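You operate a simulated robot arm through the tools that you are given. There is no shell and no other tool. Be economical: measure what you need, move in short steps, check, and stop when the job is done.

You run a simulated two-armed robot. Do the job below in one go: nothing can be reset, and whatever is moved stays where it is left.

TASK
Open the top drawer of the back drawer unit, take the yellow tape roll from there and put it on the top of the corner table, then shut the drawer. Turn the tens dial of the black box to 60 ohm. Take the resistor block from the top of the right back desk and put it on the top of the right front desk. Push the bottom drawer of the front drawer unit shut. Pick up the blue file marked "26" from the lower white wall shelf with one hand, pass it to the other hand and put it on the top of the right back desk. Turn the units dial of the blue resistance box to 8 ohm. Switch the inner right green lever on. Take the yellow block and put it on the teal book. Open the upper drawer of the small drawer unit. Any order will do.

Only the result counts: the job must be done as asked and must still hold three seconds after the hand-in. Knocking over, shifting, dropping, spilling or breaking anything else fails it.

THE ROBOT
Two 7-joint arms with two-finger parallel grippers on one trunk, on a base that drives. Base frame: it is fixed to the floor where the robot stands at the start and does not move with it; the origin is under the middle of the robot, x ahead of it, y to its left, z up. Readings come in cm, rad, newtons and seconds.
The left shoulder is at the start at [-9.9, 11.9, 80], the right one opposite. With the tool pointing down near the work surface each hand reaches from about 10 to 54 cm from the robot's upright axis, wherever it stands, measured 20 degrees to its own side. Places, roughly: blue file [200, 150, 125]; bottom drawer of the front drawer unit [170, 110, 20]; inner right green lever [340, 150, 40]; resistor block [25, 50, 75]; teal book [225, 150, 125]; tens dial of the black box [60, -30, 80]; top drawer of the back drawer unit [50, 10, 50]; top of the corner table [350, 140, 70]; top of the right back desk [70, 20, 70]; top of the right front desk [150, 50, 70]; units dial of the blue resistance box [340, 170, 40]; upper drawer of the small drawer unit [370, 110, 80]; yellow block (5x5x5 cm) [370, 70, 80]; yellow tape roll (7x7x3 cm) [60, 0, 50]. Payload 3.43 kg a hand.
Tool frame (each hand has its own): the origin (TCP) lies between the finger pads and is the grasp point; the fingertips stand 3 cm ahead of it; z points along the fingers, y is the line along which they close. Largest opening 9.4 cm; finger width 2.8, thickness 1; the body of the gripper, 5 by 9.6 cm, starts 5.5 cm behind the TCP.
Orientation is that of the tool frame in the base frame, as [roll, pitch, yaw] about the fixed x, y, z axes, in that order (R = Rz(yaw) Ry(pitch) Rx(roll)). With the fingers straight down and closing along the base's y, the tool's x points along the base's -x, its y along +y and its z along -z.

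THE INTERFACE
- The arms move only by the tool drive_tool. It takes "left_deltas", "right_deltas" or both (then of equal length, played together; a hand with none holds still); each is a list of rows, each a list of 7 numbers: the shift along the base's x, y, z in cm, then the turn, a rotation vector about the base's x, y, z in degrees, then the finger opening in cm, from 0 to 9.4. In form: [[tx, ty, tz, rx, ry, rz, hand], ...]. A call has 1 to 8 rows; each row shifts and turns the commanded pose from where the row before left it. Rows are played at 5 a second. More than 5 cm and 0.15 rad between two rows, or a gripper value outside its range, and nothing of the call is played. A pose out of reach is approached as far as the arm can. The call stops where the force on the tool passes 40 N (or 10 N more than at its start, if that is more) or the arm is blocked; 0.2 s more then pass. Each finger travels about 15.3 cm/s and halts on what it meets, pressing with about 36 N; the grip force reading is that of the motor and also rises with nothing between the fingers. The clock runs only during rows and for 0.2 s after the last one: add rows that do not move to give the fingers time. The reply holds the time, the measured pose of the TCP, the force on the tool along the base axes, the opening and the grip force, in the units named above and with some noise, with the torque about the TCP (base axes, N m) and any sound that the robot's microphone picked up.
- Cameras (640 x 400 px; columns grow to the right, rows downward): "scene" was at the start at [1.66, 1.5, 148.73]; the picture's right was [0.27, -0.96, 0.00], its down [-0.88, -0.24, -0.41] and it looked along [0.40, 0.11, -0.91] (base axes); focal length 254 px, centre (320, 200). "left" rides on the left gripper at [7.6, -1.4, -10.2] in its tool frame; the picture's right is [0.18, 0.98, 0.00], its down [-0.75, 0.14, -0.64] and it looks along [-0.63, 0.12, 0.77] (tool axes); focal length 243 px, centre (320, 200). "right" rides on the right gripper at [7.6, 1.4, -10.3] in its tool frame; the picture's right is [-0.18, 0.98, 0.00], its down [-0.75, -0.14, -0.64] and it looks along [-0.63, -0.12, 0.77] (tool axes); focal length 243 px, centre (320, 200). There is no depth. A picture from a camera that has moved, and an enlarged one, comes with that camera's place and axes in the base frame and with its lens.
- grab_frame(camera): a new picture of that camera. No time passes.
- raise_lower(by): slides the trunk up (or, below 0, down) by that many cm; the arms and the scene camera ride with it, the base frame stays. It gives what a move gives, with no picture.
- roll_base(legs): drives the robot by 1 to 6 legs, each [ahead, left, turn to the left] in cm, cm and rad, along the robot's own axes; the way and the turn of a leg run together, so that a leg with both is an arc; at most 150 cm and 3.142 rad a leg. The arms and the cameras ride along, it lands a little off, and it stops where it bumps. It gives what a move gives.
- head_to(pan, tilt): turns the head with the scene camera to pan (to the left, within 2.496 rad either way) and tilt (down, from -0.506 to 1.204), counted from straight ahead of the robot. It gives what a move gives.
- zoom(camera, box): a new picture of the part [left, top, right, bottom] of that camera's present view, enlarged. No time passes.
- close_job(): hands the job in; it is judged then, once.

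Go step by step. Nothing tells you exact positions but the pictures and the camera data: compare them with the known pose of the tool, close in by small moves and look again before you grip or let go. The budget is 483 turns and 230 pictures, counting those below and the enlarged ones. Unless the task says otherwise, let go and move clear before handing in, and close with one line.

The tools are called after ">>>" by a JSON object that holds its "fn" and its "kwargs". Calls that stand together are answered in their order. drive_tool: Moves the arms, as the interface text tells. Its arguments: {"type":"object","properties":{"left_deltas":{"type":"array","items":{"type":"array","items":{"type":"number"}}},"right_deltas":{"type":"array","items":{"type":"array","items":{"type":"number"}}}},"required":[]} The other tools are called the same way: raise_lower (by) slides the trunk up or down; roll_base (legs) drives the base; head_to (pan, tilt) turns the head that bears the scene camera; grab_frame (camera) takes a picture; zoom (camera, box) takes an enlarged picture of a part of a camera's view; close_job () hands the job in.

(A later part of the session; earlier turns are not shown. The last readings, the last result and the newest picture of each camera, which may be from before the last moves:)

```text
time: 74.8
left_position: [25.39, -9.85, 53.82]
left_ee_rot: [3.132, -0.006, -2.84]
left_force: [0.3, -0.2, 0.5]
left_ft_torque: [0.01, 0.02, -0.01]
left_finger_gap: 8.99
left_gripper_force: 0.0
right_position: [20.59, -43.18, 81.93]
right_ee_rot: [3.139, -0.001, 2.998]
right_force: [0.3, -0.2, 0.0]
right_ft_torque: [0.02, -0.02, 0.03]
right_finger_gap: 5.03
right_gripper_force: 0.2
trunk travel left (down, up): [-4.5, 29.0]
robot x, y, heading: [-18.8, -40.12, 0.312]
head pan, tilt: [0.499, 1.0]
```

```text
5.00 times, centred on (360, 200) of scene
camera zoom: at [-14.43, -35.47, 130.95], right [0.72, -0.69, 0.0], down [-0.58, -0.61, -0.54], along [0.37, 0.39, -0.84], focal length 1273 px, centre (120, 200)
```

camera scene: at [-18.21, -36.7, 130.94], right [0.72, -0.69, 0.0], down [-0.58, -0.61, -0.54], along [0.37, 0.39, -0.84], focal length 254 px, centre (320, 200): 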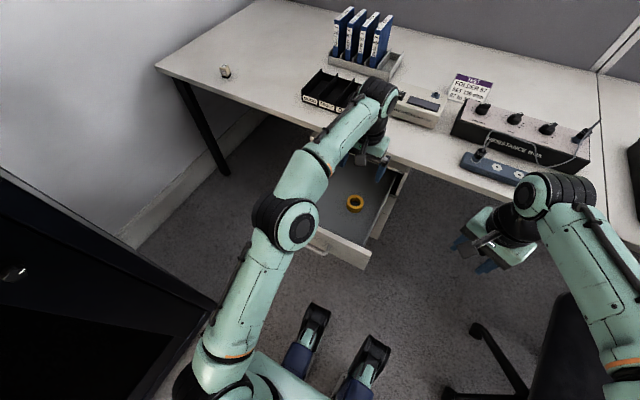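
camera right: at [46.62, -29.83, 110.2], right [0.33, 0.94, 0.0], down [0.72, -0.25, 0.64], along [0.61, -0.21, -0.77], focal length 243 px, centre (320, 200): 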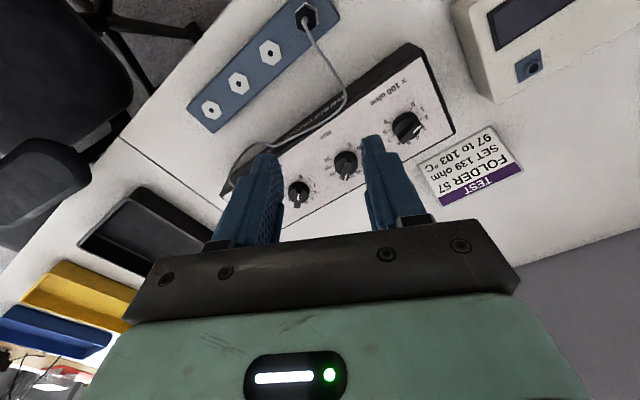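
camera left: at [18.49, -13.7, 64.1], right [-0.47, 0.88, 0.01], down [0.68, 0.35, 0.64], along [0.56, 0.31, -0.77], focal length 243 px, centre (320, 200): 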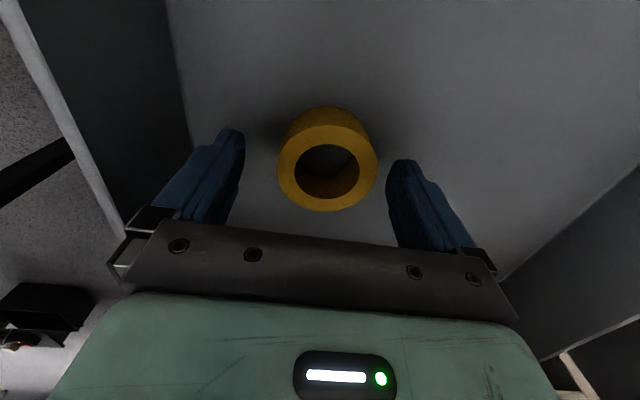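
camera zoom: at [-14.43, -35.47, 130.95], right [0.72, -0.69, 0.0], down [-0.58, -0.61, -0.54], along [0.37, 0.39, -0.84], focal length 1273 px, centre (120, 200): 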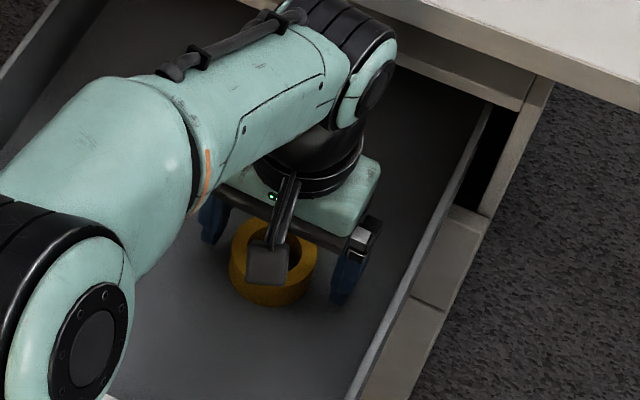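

>>> {"fn": "drive_tool", "kwargs": {"left_deltas": [[-0.2, 0.4, -1.2, 0, 0, 0, 9], [0, 0, -0.7, 0, 0, 0, 9], [0, 0, 0, 0, 0, 0, 5], [0, 0, 0, 0, 0, 0, 4], [0, 0, 0, 0, 0, 0, 4]]}}

>>> {"fn": "grab_frame", "kwargs": {"camera": "left"}}

```text
time: 76.0
left_position: [25.28, -9.59, 51.91]
left_ee_rot: [3.13, -0.004, -2.841]
left_force: [0.9, 0.6, 0.3]
left_ft_torque: [0.01, 0.02, -0.03]
left_finger_gap: 6.2
left_gripper_force: 35.6
right_position: [20.63, -43.17, 81.93]
right_ee_rot: [3.14, 0.0, 2.998]
right_force: [-0.4, 0.1, 0.2]
right_ft_torque: [0.02, 0.01, 0.02]
right_finger_gap: 5.0
right_gripper_force: 0.0
trunk travel left (down, up): [-4.5, 29.0]
robot x, y, heading: [-19.19, -39.91, 0.311]
head pan, tilt: [0.499, 1.0]
```

```text
161 pictures are left
camera left: at [18.35, -13.34, 62.2], right [-0.47, 0.88, 0.01], down [0.68, 0.35, 0.64], along [0.56, 0.31, -0.77], focal length 243 px, centre (320, 200)
```

left: 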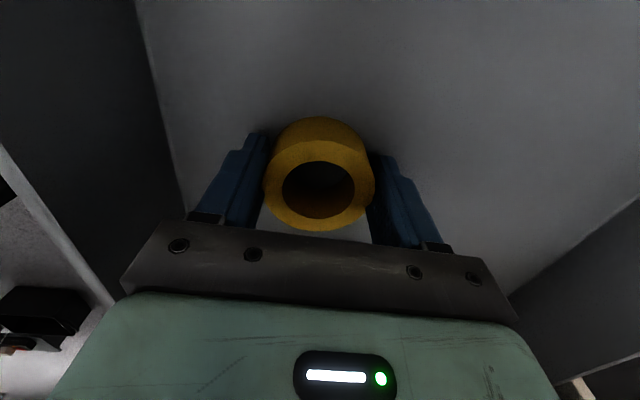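

>>> {"fn": "drive_tool", "kwargs": {"left_deltas": [[0, 0, 2, 0, 0, 0, 4], [0, 0, 4, 0, 0, 0, 4], [0, 0, 4.5, 0, 0, 0, 4], [0, 0, 4.5, 0, 0, 0, 4], [0, 0, 4.5, 0, 0, 0, 4], [0, 0, 4.5, 0, 0, 0, 4], [-2, 1, 4, 0, 0, 0, 4], [-2, 1, 4, 0, 0, 0, 4]]}}

>>> {"fn": "grab_frame", "kwargs": {"camera": "scene"}}

```text
time: 77.8
left_position: [21.07, -7.55, 84.09]
left_ee_rot: [3.13, -0.004, -2.841]
left_force: [-0.3, -0.1, -0.8]
left_ft_torque: [0.02, 0.0, -0.03]
left_finger_gap: 6.21
left_gripper_force: 35.8
right_position: [20.59, -43.26, 81.96]
right_ee_rot: [3.14, -0.001, 2.998]
right_force: [0.4, 0.5, 1.1]
right_ft_torque: [0.02, -0.01, 0.01]
right_finger_gap: 5.0
right_gripper_force: 0.0
trunk travel left (down, up): [-4.5, 29.0]
robot x, y, heading: [-18.83, -40.49, 0.313]
head pan, tilt: [0.499, 1.0]
```

```text
160 pictures are left
camera scene: at [-14.45, -35.47, 130.95], right [0.72, -0.69, 0.0], down [-0.58, -0.61, -0.54], along [0.37, 0.39, -0.84], focal length 254 px, centre (320, 200)
```

scene: 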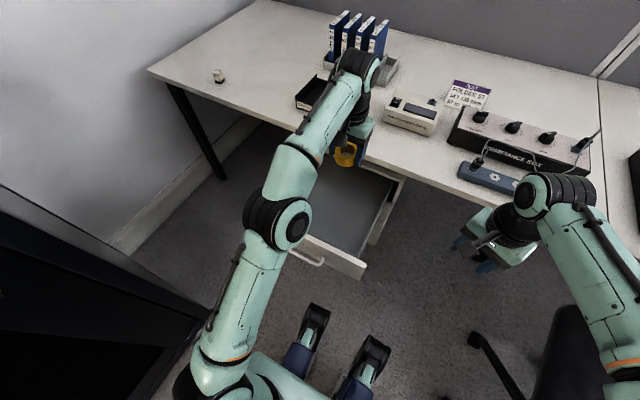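

Tape is in the left hand. Now the right hand goes in front of the drawer, tilted forward, to push it shut.

>>> {"fn": "drive_tool", "kwargs": {"left_deltas": [[-1, 0, 3, 0, 0, 0, 4], [-1, 0, 3, 0, 0, 0, 4], [-1, 0, 3, 0, 0, 0, 4], [-1, 0, 3, 0, 0, 0, 4], [-1, 0, 2, 0, 0, 0, 4], [-1, 0, 2, 0, 0, 0, 4], [0, 0, 0, 0, 0, 0, 4], [0, 0, 0, 0, 0, 0, 4]], "right_deltas": [[-3.5, -1.1, 0, 0, 0, 8.5, 2], [-3.5, -1.1, 0, 0, 0, 8.5, 0], [-3.5, -1.1, 0, 0, 0, 8.5, 0], [-3.5, -1.1, 0, 2.25, -7.15, 0, 0], [-1, 3, 0, 2.25, -7.15, 0, 0], [-1.2, 4, 0, 2.25, -7.15, 0, 0], [-1.2, 4, 0, 2.25, -7.15, 0, 0], [-1.2, 4, 0, 2.25, -7.15, 0, 0]]}}

>>> {"fn": "head_to", "kwargs": {"pan": 0.1, "tilt": 1.1}}

>>> {"fn": "grab_frame", "kwargs": {"camera": "scene"}}

```text
time: 79.7
left_position: [14.69, -9.69, 94.75]
left_ee_rot: [3.13, -0.003, -2.84]
left_force: [-0.2, 0.2, -0.8]
left_ft_torque: [-0.04, 0.02, 0.01]
left_finger_gap: 6.23
left_gripper_force: 36.2
left hand out of reach, approached as far as the arm can: row 2, 3, 4, 5, 6
right_position: [1.98, -32.59, 81.94]
right_ee_rot: [3.137, 0.653, -2.839]
right_force: [0.9, -0.9, -0.7]
right_ft_torque: [0.05, -0.01, 0.01]
right_finger_gap: 0.0
right_gripper_force: 32.6
trunk travel left (down, up): [-4.5, 29.0]
robot x, y, heading: [-19.15, -40.28, 0.311]
head pan, tilt: [0.499, 1.0]
```

```text
time: 80.5
left_position: [14.58, -9.71, 94.67]
left_ee_rot: [3.132, -0.003, -2.838]
left_force: [-0.7, 0.4, -0.3]
left_ft_torque: [0.02, 0.01, -0.01]
left_finger_gap: 6.21
left_gripper_force: 35.8
right_position: [2.0, -32.65, 81.86]
right_ee_rot: [3.14, 0.653, -2.839]
right_force: [0.0, 0.2, 0.1]
right_ft_torque: [0.01, 0.01, 0.0]
right_finger_gap: 0.0
right_gripper_force: 32.7
trunk travel left (down, up): [-4.5, 29.0]
robot x, y, heading: [-18.98, -40.37, 0.309]
head pan, tilt: [0.099, 1.1]
```

```text
159 pictures are left
camera scene: at [-13.44, -37.99, 130.29], right [0.4, -0.92, 0.0], down [-0.82, -0.36, -0.45], along [0.42, 0.18, -0.89], focal length 254 px, centre (320, 200)
```

scene: 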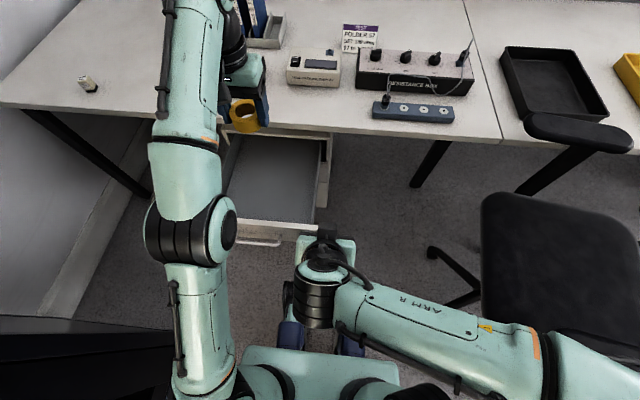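

>>> {"fn": "drive_tool", "kwargs": {"right_deltas": [[-1, 3.2, 0, 0, 0, 0, 0], [-1, 3.2, 0, 2.25, -7.15, 0, 0], [0, 0, -4.5, 0, 0, 0, 0], [0, 0, -4.5, 0, 0, 0, 0], [0, 0, -4.5, 0, 0, 0, 0], [0, 0, -4.5, 0, 0, 0, 0], [0, 0, -4.5, 0, 0, 0, 0], [0, 0, -4.5, 0, 0, 0, 0]]}}

>>> {"fn": "grab_frame", "kwargs": {"camera": "scene"}}

>>> {"fn": "grab_frame", "kwargs": {"camera": "right"}}

```text
time: 82.3
left_position: [14.57, -9.84, 94.75]
left_ee_rot: [3.13, -0.002, -2.84]
left_force: [0.0, -1.2, -0.8]
left_ft_torque: [-0.04, 0.01, -0.02]
left_finger_gap: 6.19
left_gripper_force: 35.8
right_position: [0.02, -26.15, 54.97]
right_ee_rot: [3.134, 0.785, -2.843]
right_force: [-0.2, 0.0, -0.3]
right_ft_torque: [-0.01, 0.04, -0.02]
right_finger_gap: 0.0
right_gripper_force: 33.3
trunk travel left (down, up): [-4.5, 29.0]
robot x, y, heading: [-19.07, -40.24, 0.313]
head pan, tilt: [0.099, 1.1]
```

```text
158 pictures are left
camera scene: at [-13.43, -37.98, 130.28], right [0.4, -0.92, 0.0], down [-0.82, -0.35, -0.45], along [0.42, 0.18, -0.89], focal length 254 px, centre (320, 200)
```

scene: 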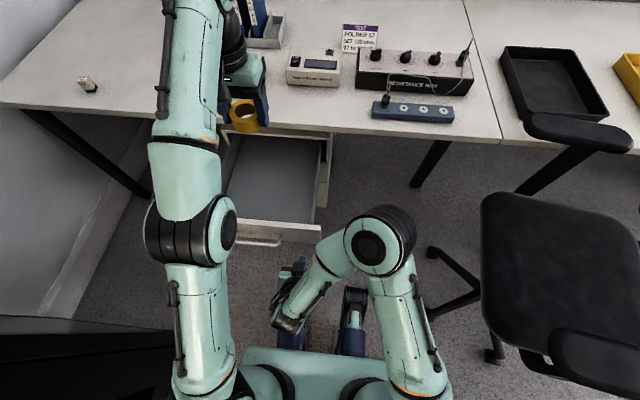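

```text
157 pictures are left
camera right: at [-12.59, -28.52, 56.85], right [-0.17, 0.98, 0.13], down [0.12, -0.12, 0.99], along [0.98, 0.18, -0.1], focal length 243 px, centre (320, 200)
```

right: 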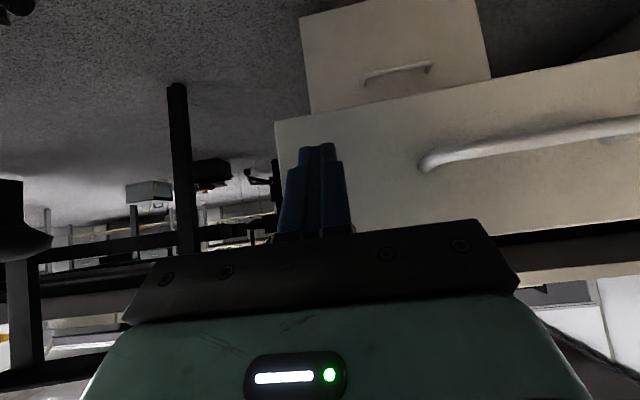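

>>> {"fn": "drive_tool", "kwargs": {"right_deltas": [[-0.6, 1.9, 0, 0, 0, 0, 0], [1.9, 0.6, 0, 0, 0, 0, 0], [2.86, 0.9, 0, 0, 0, 0, 0], [2.86, 0.9, 0, 0, 0, 0, 0], [2.86, 0.9, 0, 0, 0, 0, 0]]}}

>>> {"fn": "grab_frame", "kwargs": {"camera": "scene"}}

```text
time: 83.5
left_position: [14.63, -9.79, 94.66]
left_ee_rot: [3.131, -0.003, -2.838]
left_force: [0.3, 0.0, -0.7]
left_ft_torque: [-0.01, 0.02, -0.02]
left_finger_gap: 6.17
left_gripper_force: 35.8
right_position: [9.84, -21.02, 55.06]
right_ee_rot: [3.137, 0.785, -2.842]
right_force: [-0.8, -0.1, -0.3]
right_ft_torque: [-0.01, -0.01, -0.01]
right_finger_gap: 0.0
right_gripper_force: 32.7
trunk travel left (down, up): [-4.5, 29.0]
robot x, y, heading: [-19.03, -40.37, 0.311]
head pan, tilt: [0.099, 1.1]
```

```text
156 pictures are left
camera scene: at [-13.42, -38.0, 130.28], right [0.4, -0.92, 0.0], down [-0.82, -0.35, -0.45], along [0.42, 0.18, -0.89], focal length 254 px, centre (320, 200)
```

scene: 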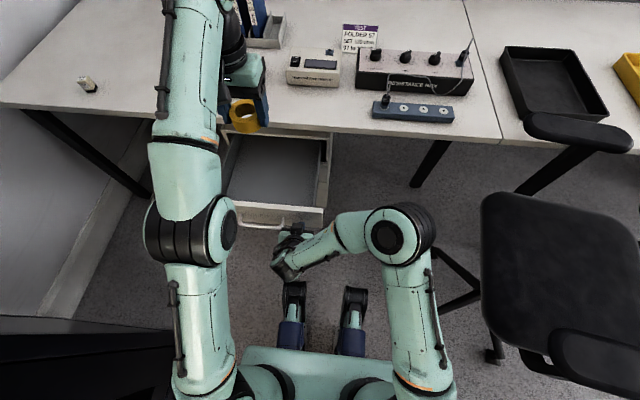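

>>> {"fn": "drive_tool", "kwargs": {"right_deltas": [[2.86, 0.9, 0, 0, 0, 0, 0], [2.86, 0.9, 0, 0, 0, 0, 0], [2.86, 0.9, 0, 0, 0, 0, 0], [2.86, 0.9, 0, 0, 0, 0, 0], [2.86, 0.9, 0, 0, 0, 0, 0]]}}

>>> {"fn": "roll_base", "kwargs": {"legs": [[10, 0, 0]]}}

>>> {"fn": "grab_frame", "kwargs": {"camera": "scene"}}

```text
time: 84.7
left_position: [14.75, -9.94, 94.61]
left_ee_rot: [3.13, -0.002, -2.839]
left_force: [0.5, -0.6, -1.1]
left_ft_torque: [0.0, 0.02, 0.02]
left_finger_gap: 6.19
left_gripper_force: 35.5
right_position: [24.18, -16.56, 54.96]
right_ee_rot: [3.139, 0.783, -2.841]
right_force: [-0.1, -0.2, 0.1]
right_ft_torque: [0.0, 0.04, 0.02]
right_finger_gap: 0.0
right_gripper_force: 33.2
trunk travel left (down, up): [-4.5, 29.0]
robot x, y, heading: [-18.81, -40.47, 0.312]
head pan, tilt: [0.099, 1.1]
```

```text
time: 85.9
left_position: [24.12, -6.72, 94.66]
left_ee_rot: [3.132, -0.003, -2.841]
left_force: [0.4, 0.4, -0.2]
left_ft_torque: [0.0, 0.05, -0.01]
left_finger_gap: 6.17
left_gripper_force: 35.4
right_position: [33.5, -13.47, 54.98]
right_ee_rot: [3.14, 0.785, -2.842]
right_force: [0.5, -0.6, -0.7]
right_ft_torque: [-0.02, 0.02, 0.0]
right_finger_gap: 0.0
right_gripper_force: 33.5
trunk travel left (down, up): [-4.5, 29.0]
robot x, y, heading: [-9.87, -37.22, 0.307]
head pan, tilt: [0.099, 1.1]
```

```text
155 pictures are left
camera scene: at [-3.93, -34.94, 130.28], right [0.4, -0.92, 0.0], down [-0.82, -0.36, -0.45], along [0.42, 0.18, -0.89], focal length 254 px, centre (320, 200)
```

scene: 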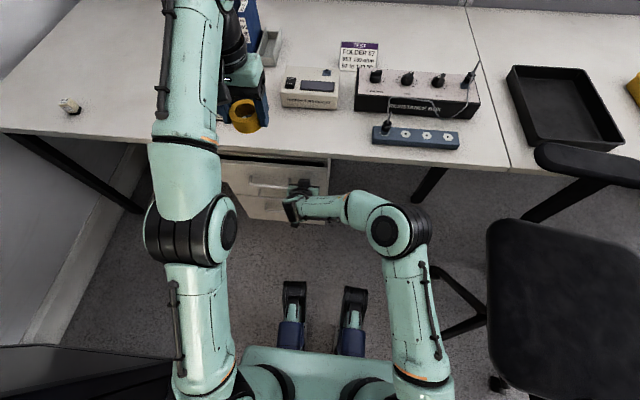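

>>> {"fn": "drive_tool", "kwargs": {"right_deltas": [[0.95, 0.3, 0, 0, 0, 0, 0], [0.95, 0.3, 0, 0, 0, 0, 0], [0.95, 0.3, 0, 0, 0, 0, 0], [0.48, 0.15, 0, 0, 0, 0, 0], [0.48, 0.15, 0, 0, 0, 0, 0], [0.48, 0.15, 0, 0, 0, 0, 0], [0.48, 0.15, 0, 0, 0, 0, 0]]}}

>>> {"fn": "zoom", "kwargs": {"camera": "scene", "box": [200, 130, 360, 240]}}

```text
time: 86.9
left_position: [24.08, -6.91, 94.68]
left_ee_rot: [3.129, 0.0, -2.842]
left_force: [-0.1, 0.0, -0.3]
left_ft_torque: [0.02, 0.03, 0.02]
left_finger_gap: 6.22
left_gripper_force: 36.4
right_position: [36.29, -12.41, 54.84]
right_ee_rot: [3.136, 0.776, -2.839]
right_force: [-11.8, -7.1, 6.5]
right_ft_torque: [-0.02, -0.01, -0.06]
right_finger_gap: 0.0
right_gripper_force: 32.6
trunk travel left (down, up): [-4.5, 29.0]
robot x, y, heading: [-9.4, -37.7, 0.311]
head pan, tilt: [0.099, 1.1]
stopped in row 5 (right hand): the force on the tool passed its limit at 48 N (the readings are from after the stop); the commanded pose is now the measured one
```

```text
3.64 times, centred on (280, 185) of scene
camera zoom: at [-4.17, -35.08, 130.29], right [0.4, -0.92, 0.0], down [-0.82, -0.35, -0.45], along [0.42, 0.18, -0.89], focal length 926 px, centre (466, 254)
```

zoom: 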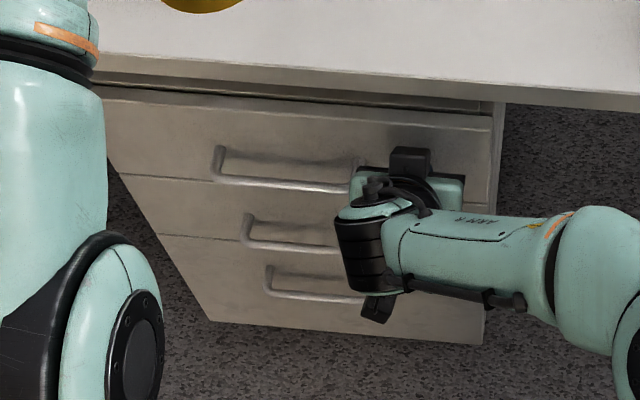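

>>> {"fn": "drive_tool", "kwargs": {"right_deltas": [[-2.86, -0.9, 0, 0, 0, 0, 0], [-3.8, -1.2, 0, 0, 0, 0, 0], [-3.8, -1.2, 0, 0, 0, 0, 0], [-3.8, -1.2, 2, 0, 0, 0, 0], [-2, -0.6, 4, -2.25, 7.15, 0, 2], [0, 0, 4, -2.25, 7.15, 0, 4], [0, 0, 4, -2.25, 7.15, 0, 6], [0, 0, 4, -2.25, 7.15, 0, 8]]}}

>>> {"fn": "drive_tool", "kwargs": {"right_deltas": [[0, 0, 4, -2.25, 7.15, 0, 8], [0, 0, 4, -2.25, 7.15, 0, 8], [0, 0, 4, 0, 0, 0, 8], [0, 0, 4, 0, 0, 0, 8]]}}

>>> {"fn": "raise_lower", "kwargs": {"by": 18}}

>>> {"fn": "grab_frame", "kwargs": {"camera": "scene"}}

```text
time: 88.7
left_position: [24.12, -6.9, 94.66]
left_ee_rot: [3.132, -0.002, -2.842]
left_force: [-0.5, -0.1, -1.0]
left_ft_torque: [-0.01, 0.02, -0.01]
left_finger_gap: 6.16
left_gripper_force: 35.6
right_position: [20.08, -17.59, 72.9]
right_ee_rot: [3.141, 0.252, -2.838]
right_force: [-0.2, -0.4, 0.5]
right_ft_torque: [-0.02, 0.03, 0.0]
right_finger_gap: 7.99
right_gripper_force: 0.0
trunk travel left (down, up): [-4.5, 29.0]
robot x, y, heading: [-9.6, -37.43, 0.307]
head pan, tilt: [0.099, 1.1]
```

```text
time: 89.7
left_position: [24.02, -6.79, 94.67]
left_ee_rot: [3.131, -0.001, -2.841]
left_force: [0.2, 0.2, -0.6]
left_ft_torque: [0.0, 0.03, 0.0]
left_finger_gap: 6.2
left_gripper_force: 35.5
right_position: [20.23, -17.56, 88.77]
right_ee_rot: [3.14, -0.012, -2.838]
right_force: [-0.2, 0.5, 0.0]
right_ft_torque: [0.0, 0.03, -0.01]
right_finger_gap: 7.98
right_gripper_force: 0.1
trunk travel left (down, up): [-4.5, 29.0]
robot x, y, heading: [-9.67, -37.18, 0.314]
head pan, tilt: [0.099, 1.1]
```

```text
time: 91.7
left_position: [23.92, -6.81, 112.6]
left_ee_rot: [3.131, 0.002, -2.84]
left_force: [-0.2, -0.7, -1.1]
left_ft_torque: [-0.01, 0.0, 0.01]
left_finger_gap: 6.13
left_gripper_force: 36.2
right_position: [20.08, -17.41, 106.84]
right_ee_rot: [3.141, -0.009, -2.837]
right_force: [-0.1, -0.1, 0.1]
right_ft_torque: [-0.01, -0.03, 0.03]
right_finger_gap: 8.0
right_gripper_force: 0.1
trunk travel left (down, up): [-22.5, 11.0]
robot x, y, heading: [-9.75, -37.32, 0.31]
head pan, tilt: [0.099, 1.1]
```

```text
153 pictures are left
camera scene: at [-7.9, -36.24, 149.0], right [0.4, -0.92, 0.0], down [-0.82, -0.35, -0.45], along [0.42, 0.18, -0.89], focal length 254 px, centre (320, 200)
```

scene: 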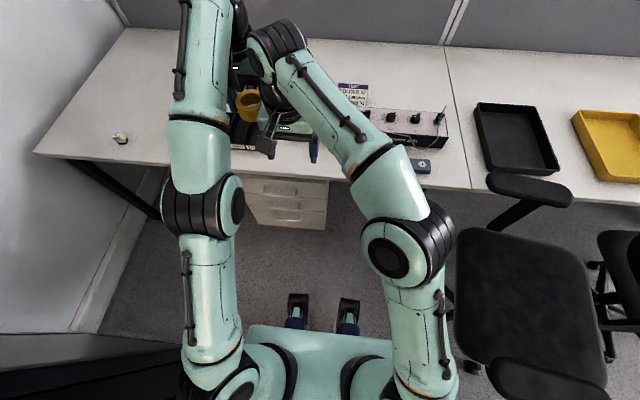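

Drawer is shut. Next I drive left along the desk to the resistor block.

>>> {"fn": "roll_base", "kwargs": {"legs": [[19, 0, 0], [0, 62, 0], [0, 0, 0.35]]}}

>>> {"fn": "head_to", "kwargs": {"pan": 0, "tilt": 1.1}}

>>> {"fn": "grab_frame", "kwargs": {"camera": "scene"}}

>>> {"fn": "grab_frame", "kwargs": {"camera": "right"}}

```text
time: 96.7
left_position: [31.04, 33.93, 112.85]
left_ee_rot: [3.12, -0.002, -2.821]
left_force: [-0.6, -0.1, -0.3]
left_ft_torque: [0.0, 0.01, -0.02]
left_finger_gap: 6.12
left_gripper_force: 35.8
right_position: [27.48, 23.15, 106.85]
right_ee_rot: [3.133, -0.012, -2.82]
right_force: [0.5, -0.9, -0.4]
right_ft_torque: [0.0, 0.02, -0.01]
right_finger_gap: 8.0
right_gripper_force: 0.0
trunk travel left (down, up): [-22.5, 11.0]
robot x, y, heading: [-2.61, 3.7, 0.328]
head pan, tilt: [0.099, 1.1]
stopped in leg 2: the robot was blocked; the commanded pose is now the measured one
```

```text
time: 97.4
left_position: [31.05, 33.56, 112.84]
left_ee_rot: [3.117, -0.001, -2.826]
left_force: [0.1, 0.3, -0.4]
left_ft_torque: [-0.03, -0.01, 0.01]
left_finger_gap: 6.16
left_gripper_force: 35.7
right_position: [27.68, 22.79, 106.94]
right_ee_rot: [3.126, -0.01, -2.823]
right_force: [-0.5, 0.0, 0.5]
right_ft_torque: [-0.01, -0.01, 0.01]
right_finger_gap: 8.01
right_gripper_force: 0.0
trunk travel left (down, up): [-22.5, 11.0]
robot x, y, heading: [-2.48, 4.06, 0.329]
head pan, tilt: [0.0, 1.1]
```

```text
152 pictures are left
camera scene: at [0.28, 2.62, 149.0], right [0.32, -0.95, -0.01], down [-0.85, -0.28, -0.45], along [0.42, 0.16, -0.89], focal length 254 px, centre (320, 200)
```

scene: 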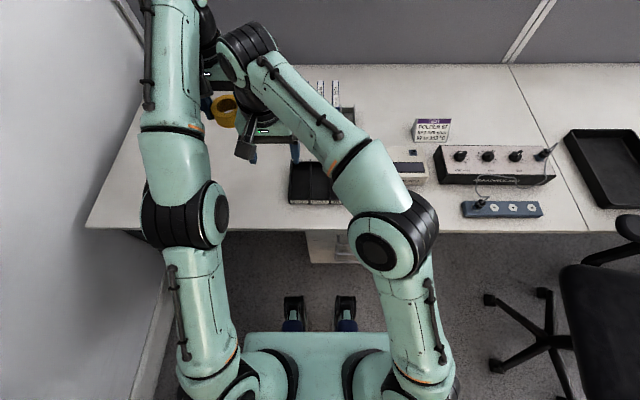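

```text
151 pictures are left
camera right: at [19.99, 21.74, 117.19], right [-0.13, 0.99, 0.01], down [0.77, 0.09, 0.63], along [0.63, 0.09, -0.77], focal length 243 px, centre (320, 200)
```

right: 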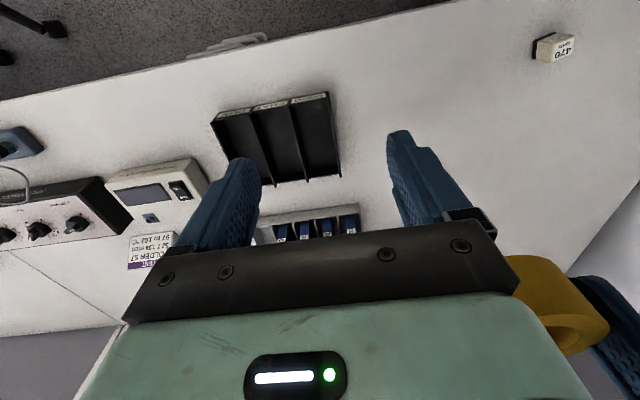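

>>> {"fn": "head_to", "kwargs": {"pan": 2.3, "tilt": 1.1}}

>>> {"fn": "grab_frame", "kwargs": {"camera": "scene"}}

>>> {"fn": "head_to", "kwargs": {"pan": 1.4, "tilt": 1.1}}

>>> {"fn": "grab_frame", "kwargs": {"camera": "scene"}}

```text
time: 99.5
left_position: [31.31, 33.5, 112.83]
left_ee_rot: [3.116, -0.002, -2.826]
left_force: [-0.1, 0.0, -0.7]
left_ft_torque: [0.0, 0.01, 0.02]
left_finger_gap: 6.13
left_gripper_force: 35.9
right_position: [27.54, 22.89, 106.89]
right_ee_rot: [3.125, -0.009, -2.824]
right_force: [-0.7, -0.1, 0.3]
right_ft_torque: [0.01, 0.03, 0.04]
right_finger_gap: 7.98
right_gripper_force: 0.0
trunk travel left (down, up): [-22.5, 11.0]
robot x, y, heading: [-3.12, 4.04, 0.327]
head pan, tilt: [2.3, 1.1]
```

```text
150 pictures are left
camera scene: at [-11.18, 3.69, 149.07], right [0.49, 0.87, 0.01], down [0.77, -0.43, -0.46], along [-0.4, 0.24, -0.89], focal length 254 px, centre (320, 200)
```

scene: 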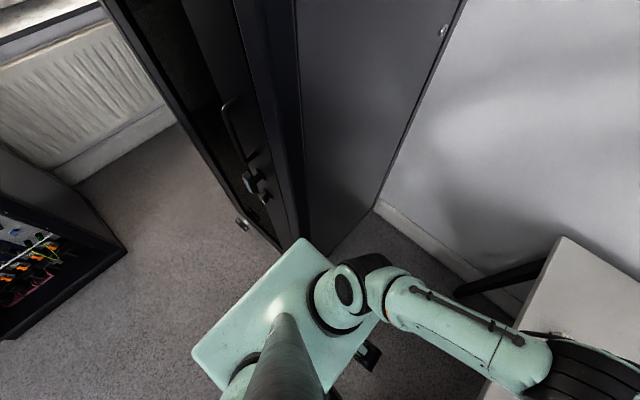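

```text
time: 100.7
left_position: [31.21, 33.51, 112.92]
left_ee_rot: [3.116, -0.003, -2.826]
left_force: [0.5, 0.0, -0.9]
left_ft_torque: [0.0, 0.02, 0.02]
left_finger_gap: 6.13
left_gripper_force: 35.9
right_position: [27.49, 22.94, 106.81]
right_ee_rot: [3.127, -0.011, -2.823]
right_force: [-0.3, -0.4, -0.6]
right_ft_torque: [0.03, 0.0, 0.0]
right_finger_gap: 8.01
right_gripper_force: 0.0
trunk travel left (down, up): [-22.5, 11.0]
robot x, y, heading: [-2.66, 4.17, 0.328]
head pan, tilt: [1.4, 1.1]
```

```text
149 pictures are left
camera scene: at [-6.67, 6.81, 149.08], right [0.99, 0.16, 0.0], down [0.14, -0.87, -0.47], along [-0.08, 0.46, -0.88], focal length 254 px, centre (320, 200)
```

scene: 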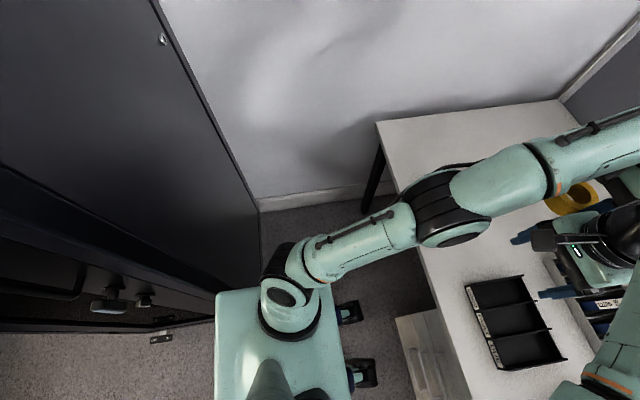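

The torso's rear corner touched the cabinet. I'll ease back, go a little forward, then left.

>>> {"fn": "roll_base", "kwargs": {"legs": [[0, -3, 0], [9.5, 0, -0.02], [0, 30, 0]]}}

>>> {"fn": "head_to", "kwargs": {"pan": 0.6, "tilt": 1.15}}

>>> {"fn": "grab_frame", "kwargs": {"camera": "scene"}}

>>> {"fn": "grab_frame", "kwargs": {"camera": "right"}}

```text
time: 102.4
left_position: [37.58, 33.55, 112.49]
left_ee_rot: [3.129, -0.002, -2.844]
left_force: [0.0, -0.2, -0.4]
left_ft_torque: [0.04, -0.07, -0.01]
left_finger_gap: 6.14
left_gripper_force: 35.8
right_position: [34.12, 22.69, 106.75]
right_ee_rot: [-3.138, -0.007, -2.847]
right_force: [-1.3, -0.1, 0.6]
right_ft_torque: [0.02, -0.07, 0.0]
right_finger_gap: 8.01
right_gripper_force: 0.2
trunk travel left (down, up): [-22.5, 11.0]
robot x, y, heading: [4.28, 3.28, 0.312]
head pan, tilt: [1.4, 1.1]
stopped in leg 2: the robot was blocked; the commanded pose is now the measured one
```

```text
time: 103.5
left_position: [37.84, 33.59, 112.41]
left_ee_rot: [3.127, -0.007, -2.845]
left_force: [0.7, -0.2, 0.1]
left_ft_torque: [-0.03, 0.0, 0.01]
left_finger_gap: 6.12
left_gripper_force: 36.1
right_position: [34.32, 22.72, 106.62]
right_ee_rot: [-3.14, -0.01, -2.85]
right_force: [0.4, 0.3, -0.6]
right_ft_torque: [0.0, 0.02, -0.03]
right_finger_gap: 8.01
right_gripper_force: 0.0
trunk travel left (down, up): [-22.5, 11.0]
robot x, y, heading: [4.02, 3.02, 0.304]
head pan, tilt: [0.6, 1.15]
```

```text
148 pictures are left
camera scene: at [3.76, 6.53, 148.69], right [0.79, -0.61, 0.0], down [-0.56, -0.72, -0.41], along [0.25, 0.32, -0.91], focal length 254 px, centre (320, 200)
```

scene: 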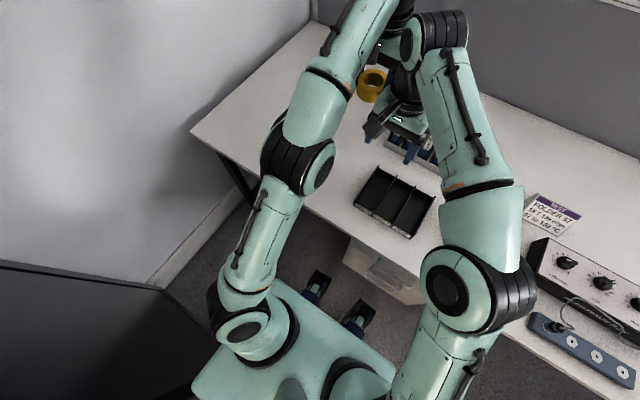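

```text
147 pictures are left
camera right: at [26.6, 22.03, 116.89], right [-0.11, 0.99, 0.0], down [0.77, 0.09, 0.64], along [0.63, 0.06, -0.77], focal length 243 px, centre (320, 200)
```

right: 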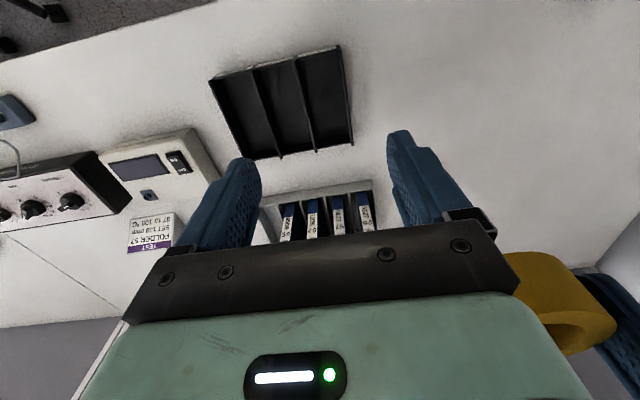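

Driving further left is cramped. I'll instead set the tape on the free desk area, take it with the right hand, and take the resistor block with the left.

>>> {"fn": "roll_base", "kwargs": {"legs": [[-2.5, 0, 0], [0, 0, 0.4]]}}

>>> {"fn": "head_to", "kwargs": {"pan": 0.2, "tilt": 1.1}}

>>> {"fn": "grab_frame", "kwargs": {"camera": "scene"}}

>>> {"fn": "grab_frame", "kwargs": {"camera": "right"}}

```text
time: 105.5
left_position: [20.8, 43.68, 112.43]
left_ee_rot: [3.128, -0.005, -2.442]
left_force: [0.4, -0.1, 0.2]
left_ft_torque: [0.01, -0.02, -0.01]
left_finger_gap: 6.13
left_gripper_force: 36.2
right_position: [21.71, 32.36, 106.59]
right_ee_rot: [-3.139, -0.01, -2.445]
right_force: [0.4, -0.6, -0.7]
right_ft_torque: [0.0, 0.01, -0.01]
right_finger_gap: 8.0
right_gripper_force: 0.2
trunk travel left (down, up): [-22.5, 11.0]
robot x, y, heading: [1.56, 2.45, 0.709]
head pan, tilt: [0.6, 1.15]
```

```text
time: 106.4
left_position: [20.84, 43.7, 112.46]
left_ee_rot: [3.129, -0.006, -2.444]
left_force: [0.8, 0.8, -1.8]
left_ft_torque: [-0.03, 0.0, -0.02]
left_finger_gap: 6.15
left_gripper_force: 35.5
right_position: [21.77, 32.34, 106.58]
right_ee_rot: [-3.139, -0.008, -2.445]
right_force: [0.1, 0.0, -0.2]
right_ft_torque: [0.0, 0.01, 0.0]
right_finger_gap: 7.99
right_gripper_force: 0.0
trunk travel left (down, up): [-22.5, 11.0]
robot x, y, heading: [1.75, 2.59, 0.713]
head pan, tilt: [0.201, 1.1]
```

```text
146 pictures are left
camera scene: at [2.4, 4.55, 149.0], right [0.79, -0.61, 0.0], down [-0.54, -0.71, -0.45], along [0.28, 0.36, -0.89], focal length 254 px, centre (320, 200)
```

scene: 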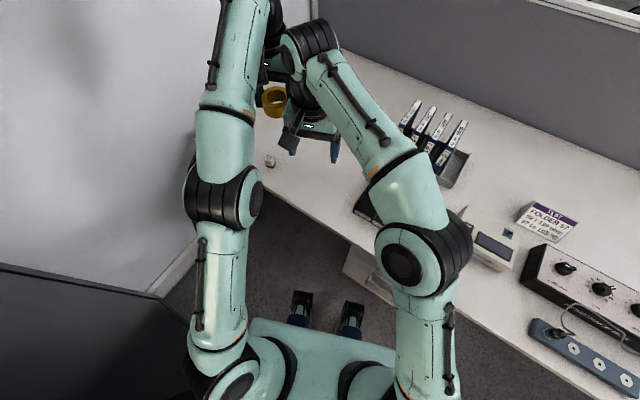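

```text
145 pictures are left
camera right: at [15.03, 28.65, 116.89], right [-0.49, 0.87, 0.0], down [0.67, 0.38, 0.64], along [0.56, 0.31, -0.77], focal length 243 px, centre (320, 200)
```

right: 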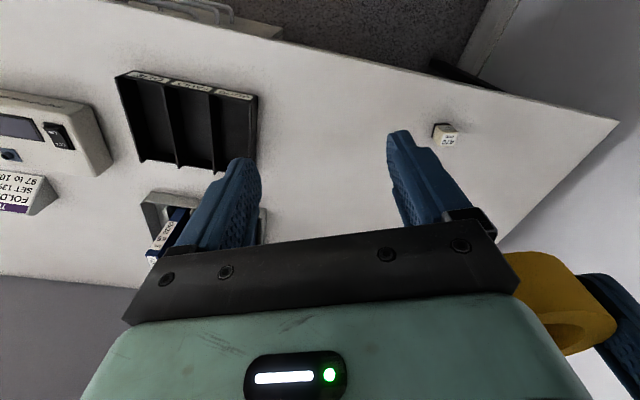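

>>> {"fn": "drive_tool", "kwargs": {"right_deltas": [[0.5, -4.5, 0, 0, 0, 0, 8], [0.5, -4.5, 0, 0, 0, 0, 8], [0.5, -4.5, 0, 0, 0, 0, 8], [0.5, -4.5, 0, 0, 0, 0, 8]]}}

>>> {"fn": "drive_tool", "kwargs": {"left_deltas": [[3, -3.5, -1, 0, 0, 0, 4], [3, -3.5, -2, 0, 0, 0, 4], [2.2, -3.5, -2.5, 0, 0, 0, 4], [0, 0, -4.5, 0, 0, 0, 4], [0, 0, -4.5, 0, 0, 0, 4], [0, 0, -4.5, 0, 0, 0, 4], [0, 0, -4.5, 0, 0, 0, 4], [0, 0, -4, 0, 0, 0, 4]]}}

>>> {"fn": "grab_frame", "kwargs": {"camera": "left"}}

>>> {"fn": "grab_frame", "kwargs": {"camera": "scene"}}

```text
time: 107.4
left_position: [20.89, 43.63, 112.4]
left_ee_rot: [3.13, -0.003, -2.442]
left_force: [0.2, -0.4, -1.2]
left_ft_torque: [0.01, 0.01, 0.01]
left_finger_gap: 6.14
left_gripper_force: 36.1
right_position: [23.81, 14.05, 106.7]
right_ee_rot: [-3.14, -0.011, -2.446]
right_force: [0.4, -0.1, -0.1]
right_ft_torque: [0.0, -0.01, 0.0]
right_finger_gap: 7.98
right_gripper_force: 0.0
trunk travel left (down, up): [-22.5, 11.0]
robot x, y, heading: [1.81, 2.39, 0.708]
head pan, tilt: [0.201, 1.1]
```

```text
refused: row 2 steps farther than a row can; nothing moved
```

```text
144 pictures are left
camera left: at [15.97, 37.41, 122.72], right [-0.77, 0.63, 0.01], down [0.49, 0.59, 0.64], along [0.4, 0.5, -0.77], focal length 243 px, centre (320, 200)
```

left: 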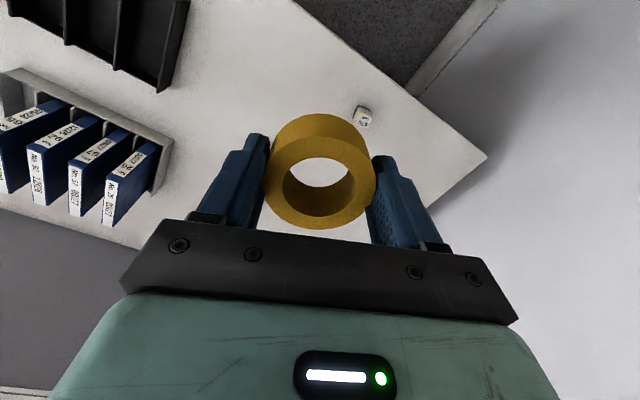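

```text
143 pictures are left
camera scene: at [2.4, 4.42, 149.0], right [0.79, -0.61, 0.0], down [-0.55, -0.7, -0.45], along [0.28, 0.36, -0.89], focal length 254 px, centre (320, 200)
```

scene: 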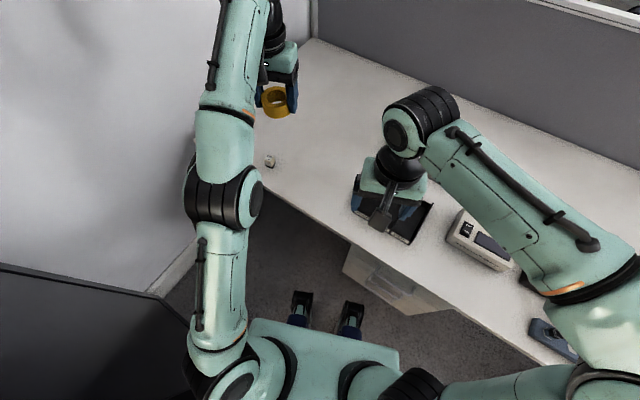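

>>> {"fn": "drive_tool", "kwargs": {"left_deltas": [[3, -3.5, 0, 0, 0, 0, 4], [3, -3.5, 0, 0, 0, 0, 4], [2.2, -3.5, -2, 0, 0, 0, 4], [0, 0, -4.5, 0, 0, 0, 4], [0, 0, -4.5, 0, 0, 0, 4], [0, 0, -4.5, 0, 0, 0, 4], [0, 0, -4.5, 0, 0, 0, 4], [0, 0, -4.5, 0, 0, 0, 4]]}}

>>> {"fn": "drive_tool", "kwargs": {"left_deltas": [[0, 0, -4, 0, 0, 0, 4], [0, 0, -4, 0, 0, 0, 4], [0, 0, 0, 0, 0, 0, 4]]}}

>>> {"fn": "grab_frame", "kwargs": {"camera": "left"}}

```text
time: 109.2
left_position: [28.73, 32.94, 87.49]
left_ee_rot: [3.131, -0.004, -2.441]
left_force: [-0.4, 0.5, -0.7]
left_ft_torque: [-0.01, 0.0, 0.0]
left_finger_gap: 6.13
left_gripper_force: 36.0
left hand out of reach, approached as far as the arm can: row 2
right_position: [23.9, 14.18, 106.59]
right_ee_rot: [-3.139, -0.008, -2.446]
right_force: [0.3, -0.4, 0.3]
right_ft_torque: [0.03, -0.01, -0.01]
right_finger_gap: 7.99
right_gripper_force: 0.0
trunk travel left (down, up): [-22.5, 11.0]
robot x, y, heading: [1.73, 2.22, 0.712]
head pan, tilt: [0.201, 1.1]
```

```text
time: 110.0
left_position: [28.84, 32.94, 79.61]
left_ee_rot: [3.129, -0.005, -2.443]
left_force: [0.0, 0.2, -0.6]
left_ft_torque: [0.0, -0.02, 0.01]
left_finger_gap: 6.14
left_gripper_force: 36.2
right_position: [23.82, 14.24, 106.62]
right_ee_rot: [-3.14, -0.01, -2.446]
right_force: [0.5, -0.3, -0.1]
right_ft_torque: [-0.01, 0.0, -0.01]
right_finger_gap: 8.01
right_gripper_force: 0.1
trunk travel left (down, up): [-22.5, 11.0]
robot x, y, heading: [1.49, 2.83, 0.712]
head pan, tilt: [0.201, 1.1]
```

```text
142 pictures are left
camera left: at [23.86, 26.9, 89.91], right [-0.77, 0.63, 0.01], down [0.49, 0.59, 0.64], along [0.4, 0.5, -0.77], focal length 243 px, centre (320, 200)
```

left: 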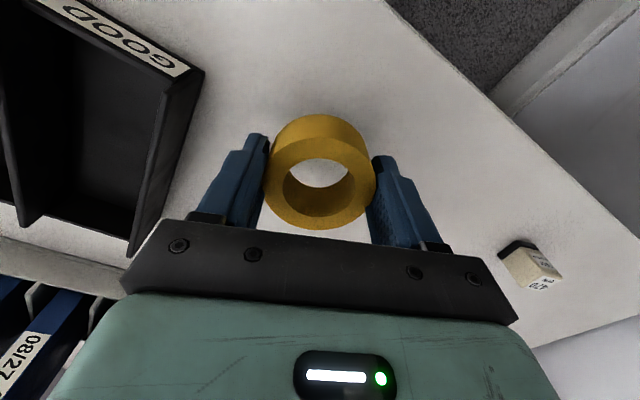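

>>> {"fn": "drive_tool", "kwargs": {"left_deltas": [[0, 0, -0.7, 0, 0, 0, 4], [0, 0, -0.7, 0, 0, 0, 4], [0, 0, -0.6, 0, 0, 0, 4], [0, 0, 0, 0, 0, 0, 4]]}}

```text
time: 111.0
left_position: [28.68, 32.93, 77.62]
left_ee_rot: [3.127, -0.006, -2.442]
left_force: [0.0, 1.3, -1.1]
left_ft_torque: [0.02, -0.02, 0.01]
left_finger_gap: 6.14
left_gripper_force: 36.1
right_position: [23.8, 14.2, 106.62]
right_ee_rot: [-3.136, -0.01, -2.444]
right_force: [-0.4, 0.5, -0.3]
right_ft_torque: [-0.02, -0.01, 0.0]
right_finger_gap: 8.0
right_gripper_force: 0.0
trunk travel left (down, up): [-22.5, 11.0]
robot x, y, heading: [1.41, 2.71, 0.71]
head pan, tilt: [0.201, 1.1]
```

>>> {"fn": "drive_tool", "kwargs": {"left_deltas": [[0, 0, -0.4, 0, 0, 0, 4], [0, 0, -0.4, 0, 0, 0, 4], [0, 0, -0.4, 0, 0, 0, 4], [0, 0, -0.4, 0, 0, 0, 4], [0, 0, -0.4, 0, 0, 0, 4]]}}

>>> {"fn": "zoom", "kwargs": {"camera": "left", "box": [200, 60, 440, 240]}}

```text
time: 112.2
left_position: [28.73, 33.09, 75.96]
left_ee_rot: [3.13, 0.004, -2.44]
left_force: [-6.5, 1.8, 38.3]
left_ft_torque: [-0.27, -0.19, -0.01]
left_finger_gap: 6.13
left_gripper_force: 36.1
right_position: [23.53, 14.07, 106.73]
right_ee_rot: [-3.139, -0.007, -2.444]
right_force: [-0.4, -0.7, -0.7]
right_ft_torque: [0.0, 0.01, 0.0]
right_finger_gap: 8.02
right_gripper_force: 0.1
trunk travel left (down, up): [-22.5, 11.0]
robot x, y, heading: [1.7, 2.41, 0.713]
head pan, tilt: [0.201, 1.1]
```

```text
2.22 times, centred on (320, 150) of left
camera zoom: at [23.86, 26.91, 86.26], right [-0.78, 0.63, 0.01], down [0.49, 0.59, 0.65], along [0.4, 0.51, -0.76], focal length 539 px, centre (320, 311)
```

zoom: 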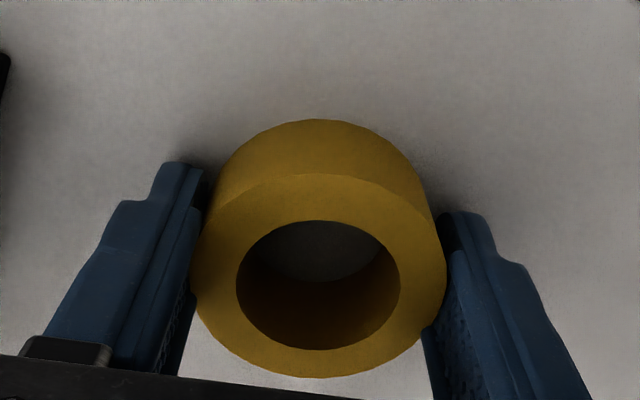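

>>> {"fn": "drive_tool", "kwargs": {"left_deltas": [[0, 0, 0.25, 0, 0, 0, 4], [0, 0, 0, 0, 0, 0, 7.6], [0, 0, 0, 0, 0, 0, 7.6], [0, 0, 2, 0, 0, 0, 7.6], [0, 0, 4, 0, 0, 0, 7.6], [0, 0, 4.5, 0, 0, 0, 7.6], [0, 0, 4.5, 0, 0, 0, 7.6]]}}

>>> {"fn": "grab_frame", "kwargs": {"camera": "left"}}

```text
time: 113.8
left_position: [28.79, 32.97, 90.92]
left_ee_rot: [3.129, -0.005, -2.442]
left_force: [-0.3, -0.2, 0.5]
left_ft_torque: [-0.02, 0.0, 0.03]
left_finger_gap: 7.59
left_gripper_force: 0.1
right_position: [23.8, 14.28, 106.7]
right_ee_rot: [-3.138, -0.008, -2.446]
right_force: [-0.6, 0.3, -0.1]
right_ft_torque: [-0.01, 0.0, -0.01]
right_finger_gap: 8.0
right_gripper_force: 0.0
trunk travel left (down, up): [-22.5, 11.0]
robot x, y, heading: [1.35, 2.46, 0.713]
head pan, tilt: [0.201, 1.1]
```

```text
140 pictures are left
camera left: at [23.91, 26.92, 101.24], right [-0.77, 0.63, 0.01], down [0.49, 0.59, 0.64], along [0.4, 0.5, -0.77], focal length 243 px, centre (320, 200)
```

left: 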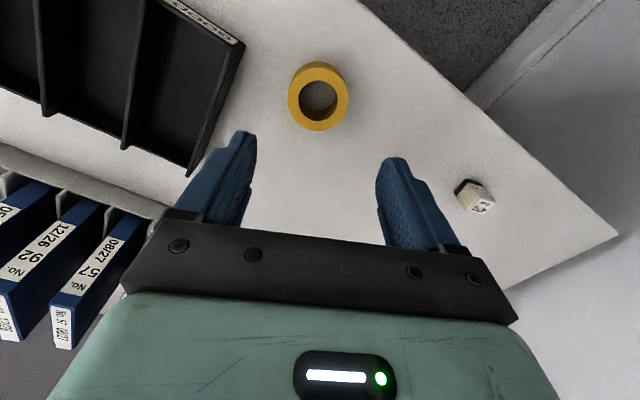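

>>> {"fn": "drive_tool", "kwargs": {"left_deltas": [[-1.6, 4.4, 0, 0, 0, 0, 9], [-1.6, 4.4, 0, 0, 0, 0, 9], [-1.6, 4.4, 0, 0, 0, 0, 9], [-1.6, 4.4, 0, 0, 0, 0, 9], [-1.6, 3.0, 0, 0, 0, 0, 9]]}}

>>> {"fn": "grab_frame", "kwargs": {"camera": "left"}}

```text
time: 115.0
left_position: [20.85, 53.64, 90.85]
left_ee_rot: [3.129, -0.006, -2.441]
left_force: [-0.6, -0.6, -0.6]
left_ft_torque: [0.03, -0.03, -0.01]
left_finger_gap: 9.02
left_gripper_force: 0.1
right_position: [23.8, 14.26, 106.68]
right_ee_rot: [-3.138, -0.008, -2.445]
right_force: [0.1, 0.2, -0.6]
right_ft_torque: [0.0, -0.02, -0.05]
right_finger_gap: 7.98
right_gripper_force: 0.1
trunk travel left (down, up): [-22.5, 11.0]
robot x, y, heading: [1.91, 2.21, 0.714]
head pan, tilt: [0.201, 1.1]
```

```text
139 pictures are left
camera left: at [15.85, 47.57, 101.17], right [-0.77, 0.63, 0.01], down [0.49, 0.59, 0.64], along [0.4, 0.5, -0.77], focal length 243 px, centre (320, 200)
```

left: 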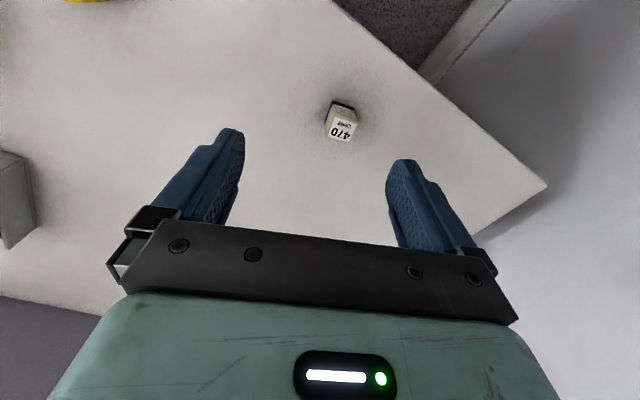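

>>> {"fn": "zoom", "kwargs": {"camera": "left", "box": [280, 70, 400, 160]}}

```text
4.44 times, centred on (340, 115) of left
camera zoom: at [15.85, 47.57, 101.17], right [-0.77, 0.63, 0.01], down [0.49, 0.59, 0.64], along [0.4, 0.5, -0.77], focal length 1078 px, centre (231, 578)
```

zoom: 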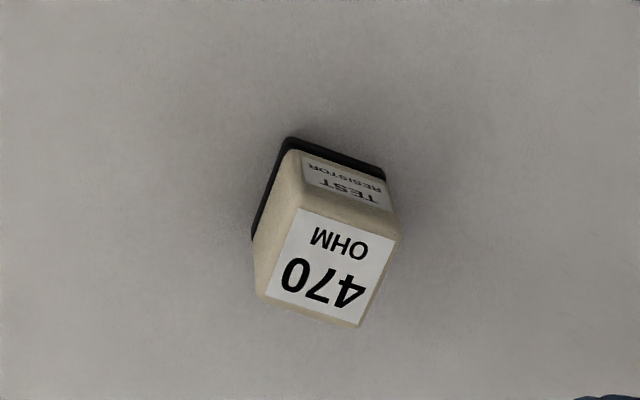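

>>> {"fn": "drive_tool", "kwargs": {"left_deltas": [[0, 4.1, 0, 0, 0, -5, 6], [0, 0, -4, 0, 0, -4.5, 6], [0, 0, -4, 0, 0, 0, 6], [0, 0, -2, 0, 0, 0, 6], [0, 0, 0, 0, 0, 0, 6]]}}

>>> {"fn": "grab_frame", "kwargs": {"camera": "left"}}

```text
time: 116.2
left_position: [20.69, 57.63, 80.68]
left_ee_rot: [3.128, -0.005, -2.607]
left_force: [-0.1, 0.5, 0.0]
left_ft_torque: [-0.01, 0.02, 0.01]
left_finger_gap: 5.98
left_gripper_force: 0.1
right_position: [23.86, 14.19, 106.51]
right_ee_rot: [-3.137, -0.008, -2.445]
right_force: [0.3, 1.1, -1.1]
right_ft_torque: [0.03, 0.01, 0.0]
right_finger_gap: 7.99
right_gripper_force: 0.1
trunk travel left (down, up): [-22.5, 11.0]
robot x, y, heading: [1.76, 2.44, 0.711]
head pan, tilt: [0.201, 1.1]
```

```text
137 pictures are left
camera left: at [14.92, 52.45, 91.14], right [-0.66, 0.75, 0.01], down [0.58, 0.5, 0.64], along [0.48, 0.43, -0.77], focal length 243 px, centre (320, 200)
```

left: 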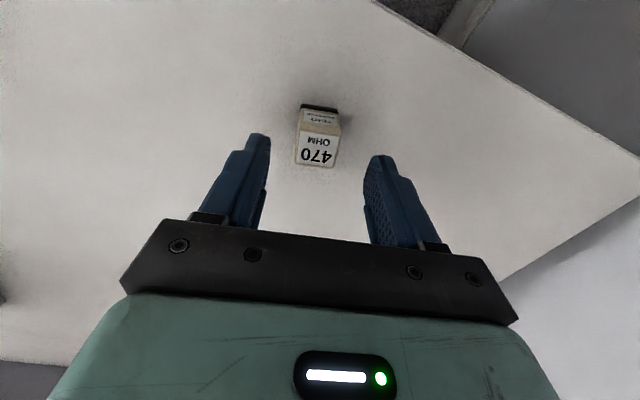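

>>> {"fn": "drive_tool", "kwargs": {"left_deltas": [[0, 0, -2, 0, 0, 0, 6], [0, 0, -1.5, 0, 0, 0, 6], [0, 0, 0, 0, 0, 0, 2], [0, 0, 0, 0, 0, 0, 1.5], [0, 0, 0, 0, 0, 0, 1.5]]}}

>>> {"fn": "grab_frame", "kwargs": {"camera": "left"}}

```text
time: 117.4
left_position: [20.71, 57.75, 77.29]
left_ee_rot: [3.13, -0.005, -2.607]
left_force: [0.6, 0.2, -0.1]
left_ft_torque: [0.02, -0.01, -0.02]
left_finger_gap: 3.17
left_gripper_force: 36.1
right_position: [23.74, 14.22, 106.69]
right_ee_rot: [-3.139, -0.009, -2.443]
right_force: [-0.3, 0.6, 0.5]
right_ft_torque: [0.01, -0.01, 0.01]
right_finger_gap: 7.99
right_gripper_force: 0.0
trunk travel left (down, up): [-22.5, 11.0]
robot x, y, heading: [1.53, 2.38, 0.711]
head pan, tilt: [0.201, 1.1]
```

```text
136 pictures are left
camera left: at [14.93, 52.45, 87.63], right [-0.66, 0.75, 0.01], down [0.58, 0.5, 0.64], along [0.47, 0.43, -0.77], focal length 243 px, centre (320, 200)
```

left: 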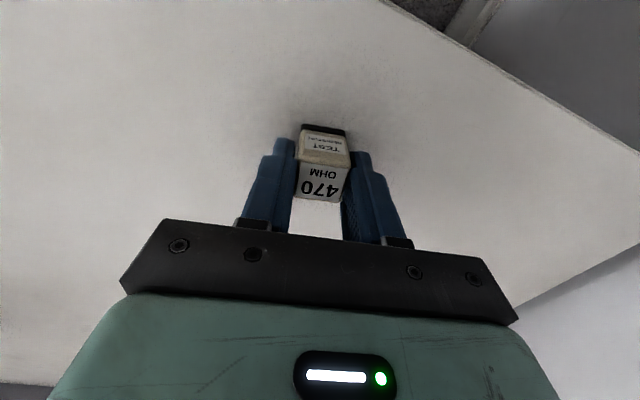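

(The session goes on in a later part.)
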